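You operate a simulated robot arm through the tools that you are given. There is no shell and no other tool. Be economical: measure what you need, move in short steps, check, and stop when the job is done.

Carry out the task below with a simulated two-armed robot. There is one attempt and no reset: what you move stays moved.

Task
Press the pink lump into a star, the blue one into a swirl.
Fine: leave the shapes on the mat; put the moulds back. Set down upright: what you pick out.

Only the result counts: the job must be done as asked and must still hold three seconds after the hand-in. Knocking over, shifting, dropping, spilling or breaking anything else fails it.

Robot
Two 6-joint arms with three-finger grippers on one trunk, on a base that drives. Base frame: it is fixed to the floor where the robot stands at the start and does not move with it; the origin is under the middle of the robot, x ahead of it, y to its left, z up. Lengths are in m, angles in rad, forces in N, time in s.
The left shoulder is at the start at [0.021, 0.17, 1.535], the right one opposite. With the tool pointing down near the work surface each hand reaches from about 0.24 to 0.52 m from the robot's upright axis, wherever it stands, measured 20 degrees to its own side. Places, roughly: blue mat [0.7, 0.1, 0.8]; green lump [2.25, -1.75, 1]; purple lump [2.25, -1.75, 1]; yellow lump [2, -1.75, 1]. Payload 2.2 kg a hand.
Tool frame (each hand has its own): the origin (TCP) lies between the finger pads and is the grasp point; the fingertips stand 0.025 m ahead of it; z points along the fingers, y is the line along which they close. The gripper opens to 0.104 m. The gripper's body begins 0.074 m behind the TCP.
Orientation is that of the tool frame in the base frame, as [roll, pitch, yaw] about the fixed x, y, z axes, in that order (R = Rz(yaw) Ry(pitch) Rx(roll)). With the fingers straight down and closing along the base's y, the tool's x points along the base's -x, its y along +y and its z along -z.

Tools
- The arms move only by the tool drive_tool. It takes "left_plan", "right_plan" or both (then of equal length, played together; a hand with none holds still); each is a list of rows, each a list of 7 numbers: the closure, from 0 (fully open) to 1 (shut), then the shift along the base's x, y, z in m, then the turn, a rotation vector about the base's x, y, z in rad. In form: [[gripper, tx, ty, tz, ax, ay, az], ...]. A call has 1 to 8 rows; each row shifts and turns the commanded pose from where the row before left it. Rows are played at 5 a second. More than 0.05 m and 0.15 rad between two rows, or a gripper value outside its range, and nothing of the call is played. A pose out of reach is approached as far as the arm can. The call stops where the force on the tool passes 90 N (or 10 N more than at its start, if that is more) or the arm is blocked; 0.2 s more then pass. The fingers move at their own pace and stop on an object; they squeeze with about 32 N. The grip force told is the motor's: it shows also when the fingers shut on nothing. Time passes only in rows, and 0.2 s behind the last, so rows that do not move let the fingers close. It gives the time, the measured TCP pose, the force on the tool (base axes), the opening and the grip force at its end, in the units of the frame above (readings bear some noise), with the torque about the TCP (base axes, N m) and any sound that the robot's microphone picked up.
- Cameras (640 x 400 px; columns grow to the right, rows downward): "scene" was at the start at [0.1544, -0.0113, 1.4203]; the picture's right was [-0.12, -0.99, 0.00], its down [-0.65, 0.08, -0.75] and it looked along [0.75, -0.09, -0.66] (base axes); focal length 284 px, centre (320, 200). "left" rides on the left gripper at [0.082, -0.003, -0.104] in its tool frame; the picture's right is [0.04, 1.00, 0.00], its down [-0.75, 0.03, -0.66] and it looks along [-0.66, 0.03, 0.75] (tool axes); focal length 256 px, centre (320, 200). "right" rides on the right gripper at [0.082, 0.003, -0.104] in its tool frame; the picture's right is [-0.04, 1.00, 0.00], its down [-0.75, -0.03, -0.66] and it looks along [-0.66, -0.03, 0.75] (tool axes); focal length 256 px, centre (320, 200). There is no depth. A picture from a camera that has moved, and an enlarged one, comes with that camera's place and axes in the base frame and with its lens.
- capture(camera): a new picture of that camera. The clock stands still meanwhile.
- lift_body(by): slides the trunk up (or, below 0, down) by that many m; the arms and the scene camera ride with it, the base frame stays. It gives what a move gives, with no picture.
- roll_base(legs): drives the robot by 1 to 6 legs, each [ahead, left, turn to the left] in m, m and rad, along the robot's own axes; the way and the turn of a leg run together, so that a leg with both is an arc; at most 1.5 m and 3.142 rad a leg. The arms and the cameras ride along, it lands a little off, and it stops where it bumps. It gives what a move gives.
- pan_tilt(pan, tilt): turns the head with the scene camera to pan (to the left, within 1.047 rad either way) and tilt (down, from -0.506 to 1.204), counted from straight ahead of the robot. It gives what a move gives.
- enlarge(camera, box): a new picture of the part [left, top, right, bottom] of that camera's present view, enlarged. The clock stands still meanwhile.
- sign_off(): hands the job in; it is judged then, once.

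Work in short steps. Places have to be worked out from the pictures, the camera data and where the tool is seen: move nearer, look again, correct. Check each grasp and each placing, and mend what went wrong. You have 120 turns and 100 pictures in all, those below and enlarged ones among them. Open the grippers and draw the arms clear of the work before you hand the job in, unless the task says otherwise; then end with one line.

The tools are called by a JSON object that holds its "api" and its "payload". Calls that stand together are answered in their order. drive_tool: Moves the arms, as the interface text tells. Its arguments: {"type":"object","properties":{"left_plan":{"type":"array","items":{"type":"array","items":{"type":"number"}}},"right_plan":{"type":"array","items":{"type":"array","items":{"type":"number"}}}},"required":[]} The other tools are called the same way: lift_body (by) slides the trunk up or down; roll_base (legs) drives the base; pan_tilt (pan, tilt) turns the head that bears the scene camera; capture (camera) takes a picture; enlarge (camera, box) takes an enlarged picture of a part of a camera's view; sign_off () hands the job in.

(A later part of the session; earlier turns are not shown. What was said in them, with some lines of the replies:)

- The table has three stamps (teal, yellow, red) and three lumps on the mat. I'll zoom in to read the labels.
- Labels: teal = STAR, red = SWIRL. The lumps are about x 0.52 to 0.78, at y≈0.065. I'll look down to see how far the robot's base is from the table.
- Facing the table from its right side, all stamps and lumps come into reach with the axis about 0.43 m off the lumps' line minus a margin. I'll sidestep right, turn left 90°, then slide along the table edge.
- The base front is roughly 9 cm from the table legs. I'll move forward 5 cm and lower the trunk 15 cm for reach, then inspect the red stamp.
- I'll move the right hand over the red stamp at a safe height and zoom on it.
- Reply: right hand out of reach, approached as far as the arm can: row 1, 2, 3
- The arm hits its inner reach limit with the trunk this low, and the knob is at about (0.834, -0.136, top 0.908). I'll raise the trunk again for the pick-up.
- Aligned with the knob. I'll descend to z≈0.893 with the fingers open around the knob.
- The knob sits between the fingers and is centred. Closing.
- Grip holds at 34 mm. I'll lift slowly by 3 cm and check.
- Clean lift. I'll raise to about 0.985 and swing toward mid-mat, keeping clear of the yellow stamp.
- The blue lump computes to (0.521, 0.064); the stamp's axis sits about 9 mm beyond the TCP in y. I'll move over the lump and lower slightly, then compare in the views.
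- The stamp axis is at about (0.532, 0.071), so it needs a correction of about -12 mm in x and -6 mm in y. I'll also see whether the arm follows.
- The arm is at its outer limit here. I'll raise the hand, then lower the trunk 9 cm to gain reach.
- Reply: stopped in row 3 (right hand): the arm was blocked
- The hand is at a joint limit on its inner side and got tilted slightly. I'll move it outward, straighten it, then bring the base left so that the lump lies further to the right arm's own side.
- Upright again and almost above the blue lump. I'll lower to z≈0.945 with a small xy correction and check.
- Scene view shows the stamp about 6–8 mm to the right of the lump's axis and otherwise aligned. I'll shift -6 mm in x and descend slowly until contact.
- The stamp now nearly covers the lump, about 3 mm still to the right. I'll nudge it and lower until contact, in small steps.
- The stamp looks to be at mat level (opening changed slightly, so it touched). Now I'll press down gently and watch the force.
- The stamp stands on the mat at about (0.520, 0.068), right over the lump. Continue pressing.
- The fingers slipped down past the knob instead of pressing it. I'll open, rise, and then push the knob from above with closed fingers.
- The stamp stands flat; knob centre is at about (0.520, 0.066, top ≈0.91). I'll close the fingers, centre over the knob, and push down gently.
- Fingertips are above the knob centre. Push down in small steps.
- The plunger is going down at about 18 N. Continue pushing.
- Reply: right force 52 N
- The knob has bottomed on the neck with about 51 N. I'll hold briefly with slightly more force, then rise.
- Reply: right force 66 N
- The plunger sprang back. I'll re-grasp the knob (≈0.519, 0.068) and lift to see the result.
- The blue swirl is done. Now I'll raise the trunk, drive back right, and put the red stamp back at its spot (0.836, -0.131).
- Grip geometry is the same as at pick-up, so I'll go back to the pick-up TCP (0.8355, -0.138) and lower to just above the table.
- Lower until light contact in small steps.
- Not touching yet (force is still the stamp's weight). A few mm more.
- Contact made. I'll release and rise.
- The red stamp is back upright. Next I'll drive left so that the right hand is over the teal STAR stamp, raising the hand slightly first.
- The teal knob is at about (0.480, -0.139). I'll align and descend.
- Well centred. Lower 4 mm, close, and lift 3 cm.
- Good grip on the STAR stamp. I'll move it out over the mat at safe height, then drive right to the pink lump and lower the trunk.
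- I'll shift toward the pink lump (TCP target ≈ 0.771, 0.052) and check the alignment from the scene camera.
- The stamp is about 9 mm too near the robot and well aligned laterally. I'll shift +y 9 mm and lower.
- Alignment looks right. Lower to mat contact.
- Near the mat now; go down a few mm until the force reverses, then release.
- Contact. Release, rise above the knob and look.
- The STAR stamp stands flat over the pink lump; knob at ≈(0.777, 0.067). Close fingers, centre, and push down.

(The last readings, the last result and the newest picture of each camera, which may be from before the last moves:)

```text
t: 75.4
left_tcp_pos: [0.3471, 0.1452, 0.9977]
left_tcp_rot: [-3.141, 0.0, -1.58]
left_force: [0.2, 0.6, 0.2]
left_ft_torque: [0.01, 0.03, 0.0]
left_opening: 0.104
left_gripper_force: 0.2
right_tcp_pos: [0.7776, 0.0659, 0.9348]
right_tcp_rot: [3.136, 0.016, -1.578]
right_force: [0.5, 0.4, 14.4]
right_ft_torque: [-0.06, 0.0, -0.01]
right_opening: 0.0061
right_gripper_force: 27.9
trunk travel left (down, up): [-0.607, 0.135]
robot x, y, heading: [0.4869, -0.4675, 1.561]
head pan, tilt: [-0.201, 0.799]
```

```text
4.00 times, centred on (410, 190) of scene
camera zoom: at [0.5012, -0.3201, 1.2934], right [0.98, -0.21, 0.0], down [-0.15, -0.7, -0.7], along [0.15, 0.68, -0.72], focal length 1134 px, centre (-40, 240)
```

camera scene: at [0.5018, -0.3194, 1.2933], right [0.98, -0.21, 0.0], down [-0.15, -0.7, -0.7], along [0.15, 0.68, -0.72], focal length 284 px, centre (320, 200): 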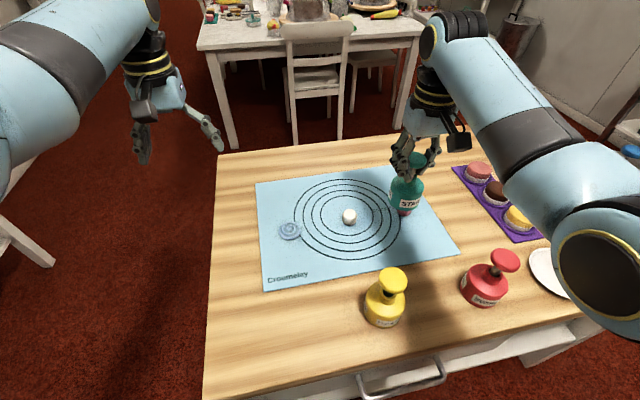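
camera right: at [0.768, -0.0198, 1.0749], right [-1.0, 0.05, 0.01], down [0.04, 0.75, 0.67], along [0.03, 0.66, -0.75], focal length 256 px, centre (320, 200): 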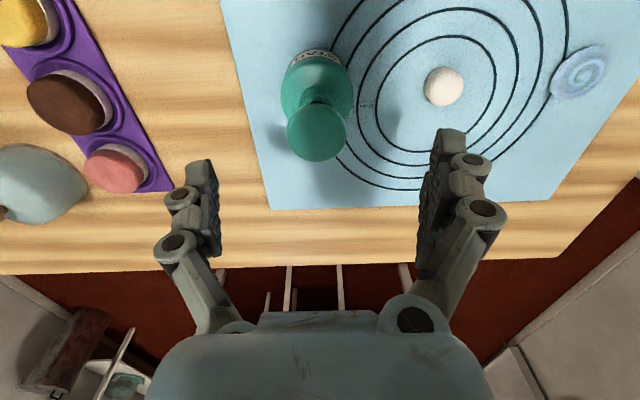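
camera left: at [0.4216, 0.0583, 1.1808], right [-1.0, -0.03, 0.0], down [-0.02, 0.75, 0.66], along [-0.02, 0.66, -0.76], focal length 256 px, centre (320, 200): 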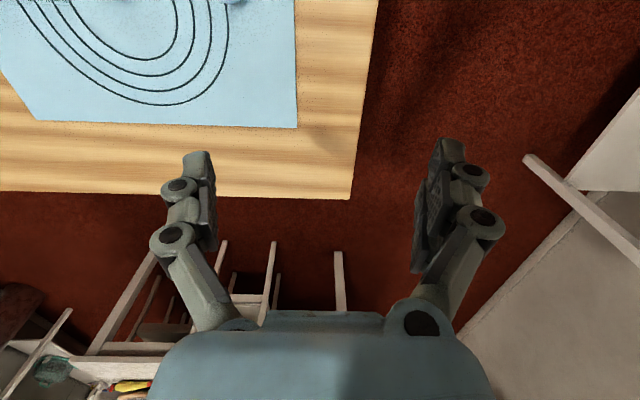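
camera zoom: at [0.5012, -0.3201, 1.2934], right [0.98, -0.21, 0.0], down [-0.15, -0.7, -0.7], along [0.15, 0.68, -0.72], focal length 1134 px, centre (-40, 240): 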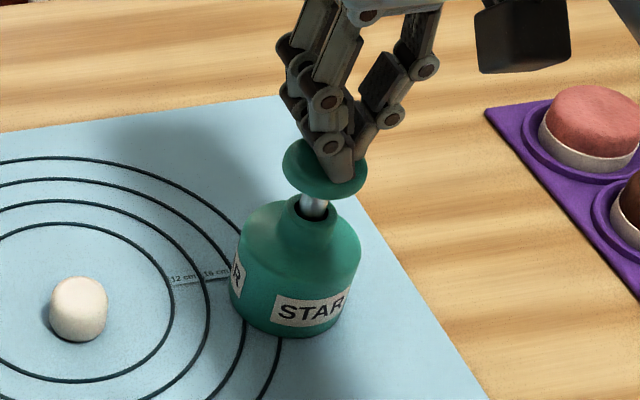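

Contact on the knob, so I'll keep pushing to the bottom and hold.

{"api": "drive_tool", "payload": {"right_plan": [[1, 0, 0, -0.005, 0, 0, 0], [1, 0, 0, -0.005, 0, 0, 0], [1, 0, 0, -0.005, 0, 0, 0], [1, 0, 0, -0.004, 0, 0, 0], [1, 0, 0, -0.002, 0, 0, 0], [1, 0, 0, 0, 0, 0, 0], [1, 0, 0, 0, 0, 0, 0]]}}

{"api": "enlarge", "payload": {"camera": "scene", "box": [330, 140, 490, 240]}}

```text
t: 77.0
left_tcp_pos: [0.3462, 0.1414, 0.9987]
left_tcp_rot: [-3.139, 0.003, -1.582]
left_force: [-0.2, 0.4, 0.5]
left_ft_torque: [-0.02, -0.02, -0.01]
left_opening: 0.104
left_gripper_force: 0.0
right_tcp_pos: [0.7771, 0.068, 0.9223]
right_tcp_rot: [3.139, 0.032, -1.579]
right_force: [13.9, 2.7, 65.3]
right_ft_torque: [-0.27, -0.35, 0.04]
right_opening: 0.006
right_gripper_force: 28.8
trunk travel left (down, up): [-0.607, 0.135]
robot x, y, heading: [0.4824, -0.465, 1.562]
head pan, tilt: [-0.201, 0.799]
```

```text
4.00 times, centred on (410, 190) of scene
camera zoom: at [0.5005, -0.3243, 1.2941], right [0.98, -0.21, 0.0], down [-0.15, -0.7, -0.7], along [0.15, 0.68, -0.71], focal length 1134 px, centre (-40, 240)
```

zoom: 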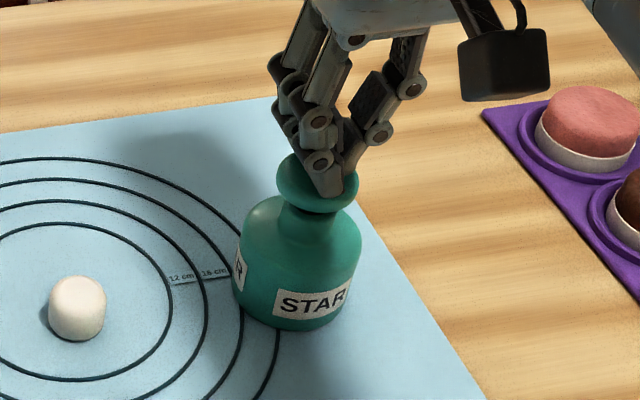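

Fully pressed at 65 N. Rise and open.

{"api": "drive_tool", "payload": {"right_plan": [[1, 0, 0, 0.015, 0, 0, 0], [1, 0, 0, 0.02, 0, 0, 0], [1, 0, 0, 0.02, 0, 0, 0], [0.5, 0, -0.004, 0.015, 0, 0, 0], [0, 0, 0, 0, 0, 0, 0], [0, 0, 0, 0, 0, 0, 0], [0, 0, 0, 0, 0, 0, 0]]}}

{"api": "capture", "payload": {"camera": "right"}}

{"api": "enlarge", "payload": {"camera": "scene", "box": [330, 140, 490, 240]}}

```text
t: 78.6
left_tcp_pos: [0.348, 0.1451, 0.9958]
left_tcp_rot: [3.14, -0.002, -1.581]
left_force: [0.4, 0.0, -0.2]
left_ft_torque: [0.01, 0.02, 0.0]
left_opening: 0.1041
left_gripper_force: 0.1
right_tcp_pos: [0.7793, 0.0633, 0.9816]
right_tcp_rot: [3.134, 0.011, -1.577]
right_force: [-0.2, -0.1, 0.3]
right_ft_torque: [0.02, 0.0, -0.02]
right_opening: 0.1041
right_gripper_force: 0.0
trunk travel left (down, up): [-0.607, 0.135]
robot x, y, heading: [0.4832, -0.468, 1.561]
head pan, tilt: [-0.201, 0.799]
```

```text
40 pictures are left
camera right: at [0.7759, -0.0201, 1.0854], right [-1.0, 0.05, 0.01], down [0.04, 0.75, 0.67], along [0.03, 0.67, -0.75], focal length 256 px, centre (320, 200)
```

right: 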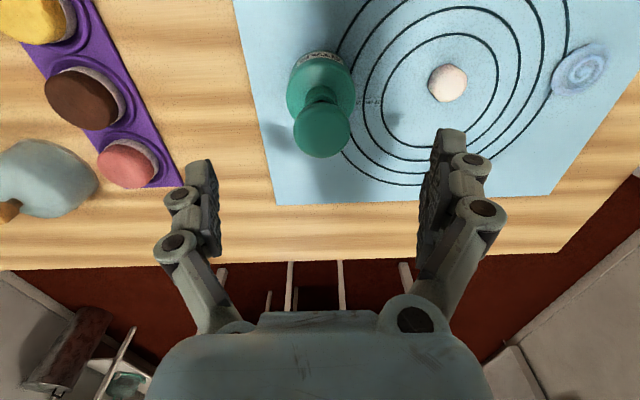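

```text
4.00 times, centred on (410, 190) of scene
camera zoom: at [0.5017, -0.3193, 1.2932], right [0.98, -0.21, 0.0], down [-0.15, -0.7, -0.7], along [0.15, 0.68, -0.72], focal length 1134 px, centre (-40, 240)
```

zoom: 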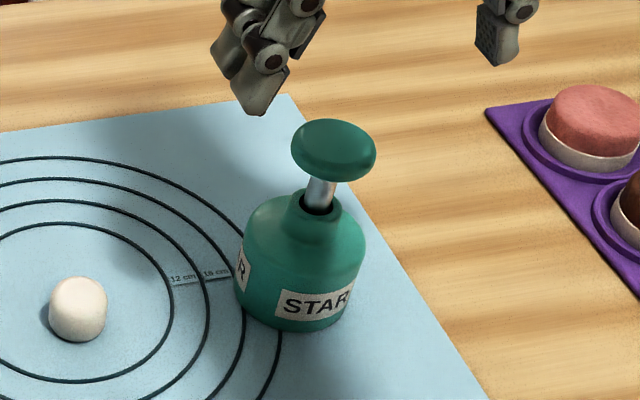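

Re-grasp the knob at (0.779, 0.068) and lift.

{"api": "drive_tool", "payload": {"right_plan": [[0, 0, 0.004, -0.02, 0, 0, 0], [0, 0, 0, -0.034, 0, 0, 0], [0, 0, 0, -0.032, 0, 0, 0], [0.5, 0, 0, 0, 0, 0, 0], [1, 0, 0, 0, 0, 0, 0], [1, 0, 0, 0, 0, 0, 0], [1, 0, 0, 0, 0, 0, 0], [1, 0, 0, 0, 0, 0, 0]]}}

{"api": "drive_tool", "payload": {"right_plan": [[1, 0, 0, 0.015, 0, 0, 0], [1, 0, 0, 0.025, 0, 0, 0], [1, 0, 0, 0.02, 0, 0, 0], [1, 0, 0, 0, 0, 0, 0]]}}

{"api": "enlarge", "payload": {"camera": "scene", "box": [330, 140, 490, 240]}}

```text
t: 80.4
left_tcp_pos: [0.3486, 0.1468, 0.9971]
left_tcp_rot: [3.141, -0.003, -1.582]
left_force: [-0.3, -0.5, 0.4]
left_ft_torque: [0.02, 0.01, 0.0]
left_opening: 0.1038
left_gripper_force: 0.1
right_tcp_pos: [0.7787, 0.0647, 0.8958]
right_tcp_rot: [3.136, 0.011, -1.577]
right_force: [1.4, -1.0, -0.1]
right_ft_torque: [0.02, -0.12, -0.02]
right_opening: 0.0335
right_gripper_force: 32.5
trunk travel left (down, up): [-0.607, 0.135]
robot x, y, heading: [0.4855, -0.4676, 1.564]
head pan, tilt: [-0.201, 0.799]
```

```text
t: 81.4
left_tcp_pos: [0.3481, 0.1457, 0.9969]
left_tcp_rot: [3.141, -0.001, -1.579]
left_force: [0.9, 0.2, -0.5]
left_ft_torque: [0.02, 0.0, -0.04]
left_opening: 0.104
left_gripper_force: 0.2
right_tcp_pos: [0.7792, 0.0652, 0.9572]
right_tcp_rot: [3.134, 0.013, -1.578]
right_force: [-0.7, -0.2, -1.4]
right_ft_torque: [0.04, -0.02, 0.03]
right_opening: 0.0337
right_gripper_force: 32.2
trunk travel left (down, up): [-0.607, 0.135]
robot x, y, heading: [0.4864, -0.4672, 1.563]
head pan, tilt: [-0.201, 0.799]
```

```text
4.00 times, centred on (410, 190) of scene
camera zoom: at [0.5019, -0.3191, 1.2932], right [0.98, -0.21, 0.0], down [-0.15, -0.7, -0.7], along [0.15, 0.68, -0.72], focal length 1134 px, centre (-40, 240)
```

zoom: 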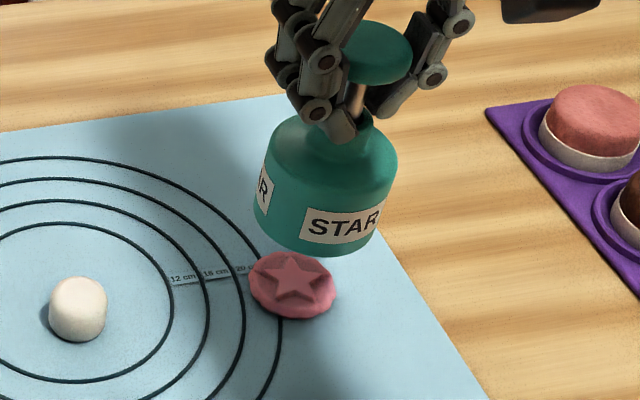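

The pink star is done. Raise the trunk, drive left, and put the teal stamp back at (≈0.481, -0.139).

{"api": "lift_body", "payload": {"by": 0.08}}

{"api": "roll_base", "payload": {"legs": [[0, 0.295, 0]]}}

{"api": "drive_tool", "payload": {"right_plan": [[1, 0, -0.04, -0.01, 0, 0, 0], [1, 0, -0.045, -0.01, 0, 0, 0], [1, 0, -0.045, -0.01, 0, 0, 0], [1, 0, -0.04, 0, 0, 0, 0], [1, 0, 0, 0, 0, 0, 0]]}}

{"api": "capture", "payload": {"camera": "scene"}}

```text
t: 82.6
left_tcp_pos: [0.3483, 0.146, 1.0762]
left_tcp_rot: [-3.141, -0.001, -1.58]
left_force: [0.5, 0.6, -0.1]
left_ft_torque: [0.0, 0.0, -0.01]
left_opening: 0.1039
left_gripper_force: 0.0
right_tcp_pos: [0.7785, 0.0659, 1.037]
right_tcp_rot: [3.134, 0.014, -1.579]
right_force: [0.1, 0.2, -1.8]
right_ft_torque: [-0.03, 0.01, 0.05]
right_opening: 0.0338
right_gripper_force: 32.0
trunk travel left (down, up): [-0.687, 0.055]
robot x, y, heading: [0.4895, -0.4671, 1.56]
head pan, tilt: [-0.201, 0.799]
```

```text
t: 84.6
left_tcp_pos: [0.051, 0.1483, 1.0764]
left_tcp_rot: [3.141, -0.002, -1.576]
left_force: [0.3, -1.0, -1.0]
left_ft_torque: [0.0, -0.04, 0.0]
left_opening: 0.104
left_gripper_force: 0.1
right_tcp_pos: [0.4809, 0.0679, 1.0367]
right_tcp_rot: [3.134, 0.012, -1.577]
right_force: [-0.5, -0.2, -2.2]
right_ft_torque: [0.03, 0.01, 0.01]
right_opening: 0.0339
right_gripper_force: 32.3
trunk travel left (down, up): [-0.687, 0.055]
robot x, y, heading: [0.1905, -0.4667, 1.565]
head pan, tilt: [-0.201, 0.799]
```

```text
t: 85.8
left_tcp_pos: [0.0512, 0.1491, 1.0769]
left_tcp_rot: [3.142, -0.002, -1.578]
left_force: [-0.6, 0.0, -0.3]
left_ft_torque: [-0.05, -0.02, 0.0]
left_opening: 0.1041
left_gripper_force: 0.0
right_tcp_pos: [0.4802, -0.0976, 1.007]
right_tcp_rot: [3.136, 0.011, -1.576]
right_force: [-0.6, 0.7, -1.9]
right_ft_torque: [-0.04, 0.01, 0.01]
right_opening: 0.0335
right_gripper_force: 32.1
trunk travel left (down, up): [-0.687, 0.055]
robot x, y, heading: [0.1884, -0.4622, 1.568]
head pan, tilt: [-0.201, 0.799]
```

```text
37 pictures are left
camera scene: at [0.2056, -0.3158, 1.3732], right [0.98, -0.21, 0.0], down [-0.15, -0.7, -0.7], along [0.14, 0.68, -0.72], focal length 284 px, centre (320, 200)
```

scene: 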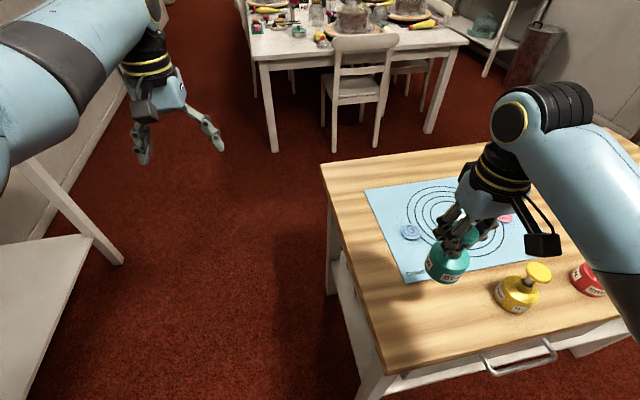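

Continue to the original spot and lower to just above the table.

{"api": "drive_tool", "payload": {"right_plan": [[1, 0.0, -0.041, -0.01, 0, 0, 0], [1, 0, 0, -0.035, 0, 0, 0], [1, 0, 0, -0.035, 0, 0, 0], [1, 0, 0, -0.025, 0, 0, 0], [1, 0, 0, -0.005, 0, 0, 0], [1, 0, 0, 0, 0, 0, 0]]}}

{"api": "enlarge", "payload": {"camera": "scene", "box": [380, 240, 540, 340]}}

```text
t: 87.2
left_tcp_pos: [0.0518, 0.1475, 1.0778]
left_tcp_rot: [-3.14, 0.0, -1.576]
left_force: [-0.5, -0.2, 0.2]
left_ft_torque: [0.01, -0.02, 0.02]
left_opening: 0.1038
left_gripper_force: 0.0
right_tcp_pos: [0.4796, -0.1418, 0.8981]
right_tcp_rot: [3.133, 0.013, -1.576]
right_force: [0.1, 0.3, -2.1]
right_ft_torque: [0.03, -0.01, 0.0]
right_opening: 0.0338
right_gripper_force: 32.2
trunk travel left (down, up): [-0.687, 0.055]
robot x, y, heading: [0.1879, -0.4615, 1.566]
head pan, tilt: [-0.201, 0.799]
```

```text
4.00 times, centred on (460, 290) of scene
camera zoom: at [0.2058, -0.3174, 1.3734], right [0.98, -0.21, 0.0], down [-0.15, -0.7, -0.7], along [0.14, 0.68, -0.72], focal length 1134 px, centre (-240, -160)
```

zoom: 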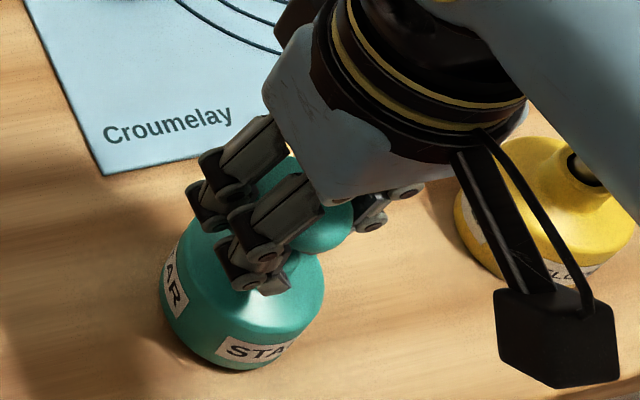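

{"api": "drive_tool", "payload": {"right_plan": [[1, 0, 0.001, -0.002, 0, 0, 0], [1, 0, 0, -0.002, 0, 0, 0], [1, 0, 0, -0.001, 0, 0, 0], [1, 0, 0, 0, 0, 0, 0]]}}

```text
t: 88.2
left_tcp_pos: [0.0513, 0.1477, 1.0773]
left_tcp_rot: [3.141, 0.001, -1.577]
left_force: [-0.6, 0.3, -0.4]
left_ft_torque: [-0.01, -0.02, 0.03]
left_opening: 0.104
left_gripper_force: 0.1
right_tcp_pos: [0.481, -0.1418, 0.8915]
right_tcp_rot: [3.136, 0.013, -1.575]
right_force: [0.5, -1.6, 1.4]
right_ft_torque: [-0.1, -0.19, -0.02]
right_opening: 0.0338
right_gripper_force: 31.9
trunk travel left (down, up): [-0.687, 0.055]
robot x, y, heading: [0.1899, -0.4637, 1.567]
head pan, tilt: [-0.201, 0.799]
```

The stamp is touching the table, so I'll release and rise.

{"api": "drive_tool", "payload": {"right_plan": [[0.7, 0, 0, 0, 0, 0, 0], [0.3, 0, 0, 0, 0, 0, 0], [0, 0, 0, 0, 0, 0, 0], [0, 0, 0, 0, 0, 0, 0], [0, 0, 0, 0.04, 0, 0, 0], [0, 0, 0, 0.04, 0, 0, 0], [0, 0, 0, 0.04, 0, 0, 0], [0, 0, 0, 0, 0, 0, 0]]}}

{"api": "roll_base", "payload": {"legs": [[-0.1, 0, 0], [0, -0.35, 0]]}}

{"api": "capture", "payload": {"camera": "scene"}}

```text
t: 90.0
left_tcp_pos: [0.0514, 0.1482, 1.0779]
left_tcp_rot: [3.141, 0.0, -1.578]
left_force: [0.4, 0.8, 0.5]
left_ft_torque: [0.01, -0.04, 0.02]
left_opening: 0.1041
left_gripper_force: 0.0
right_tcp_pos: [0.4811, -0.1419, 1.0123]
right_tcp_rot: [3.136, 0.011, -1.576]
right_force: [-0.5, -0.1, 0.3]
right_ft_torque: [-0.01, 0.02, -0.01]
right_opening: 0.1037
right_gripper_force: 0.1
trunk travel left (down, up): [-0.687, 0.055]
robot x, y, heading: [0.1915, -0.4629, 1.563]
head pan, tilt: [-0.201, 0.799]
```

```text
t: 93.0
left_tcp_pos: [0.4066, 0.0438, 1.076]
left_tcp_rot: [3.141, -0.002, -1.583]
left_force: [0.7, -0.6, -0.3]
left_ft_torque: [0.01, 0.0, 0.0]
left_opening: 0.1039
left_gripper_force: 0.0
right_tcp_pos: [0.8344, -0.246, 1.0113]
right_tcp_rot: [3.134, 0.011, -1.581]
right_force: [1.3, -0.3, 0.6]
right_ft_torque: [0.02, -0.03, -0.01]
right_opening: 0.1041
right_gripper_force: 0.0
trunk travel left (down, up): [-0.687, 0.055]
robot x, y, heading: [0.5401, -0.571, 1.556]
head pan, tilt: [-0.201, 0.799]
```

```text
35 pictures are left
camera scene: at [0.5585, -0.4209, 1.3734], right [0.98, -0.21, 0.0], down [-0.15, -0.7, -0.7], along [0.15, 0.68, -0.72], focal length 284 px, centre (320, 200)
```

scene: 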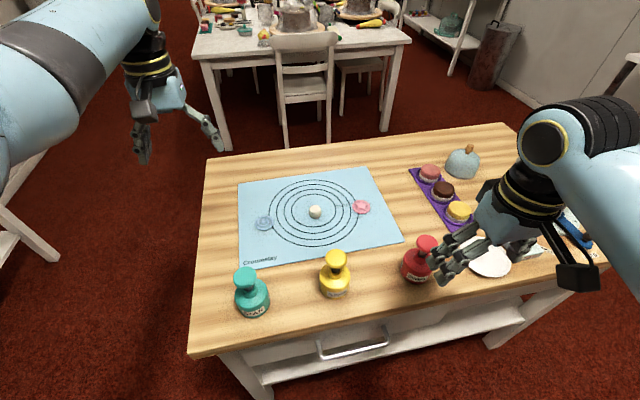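

Both shapes are on the mat, both stamps stand upright in their spots, the white lump and the yellow stamp are untouched, and the arms are clear. Handing in.

{"api": "sign_off", "payload": {}}

```text
The job is handed in.
```

The pink lump is pressed into a star and the blue one into a swirl. Both shapes are on the mat, and the STAR and SWIRL moulds are back upright within about a centimetre of their starting spots.
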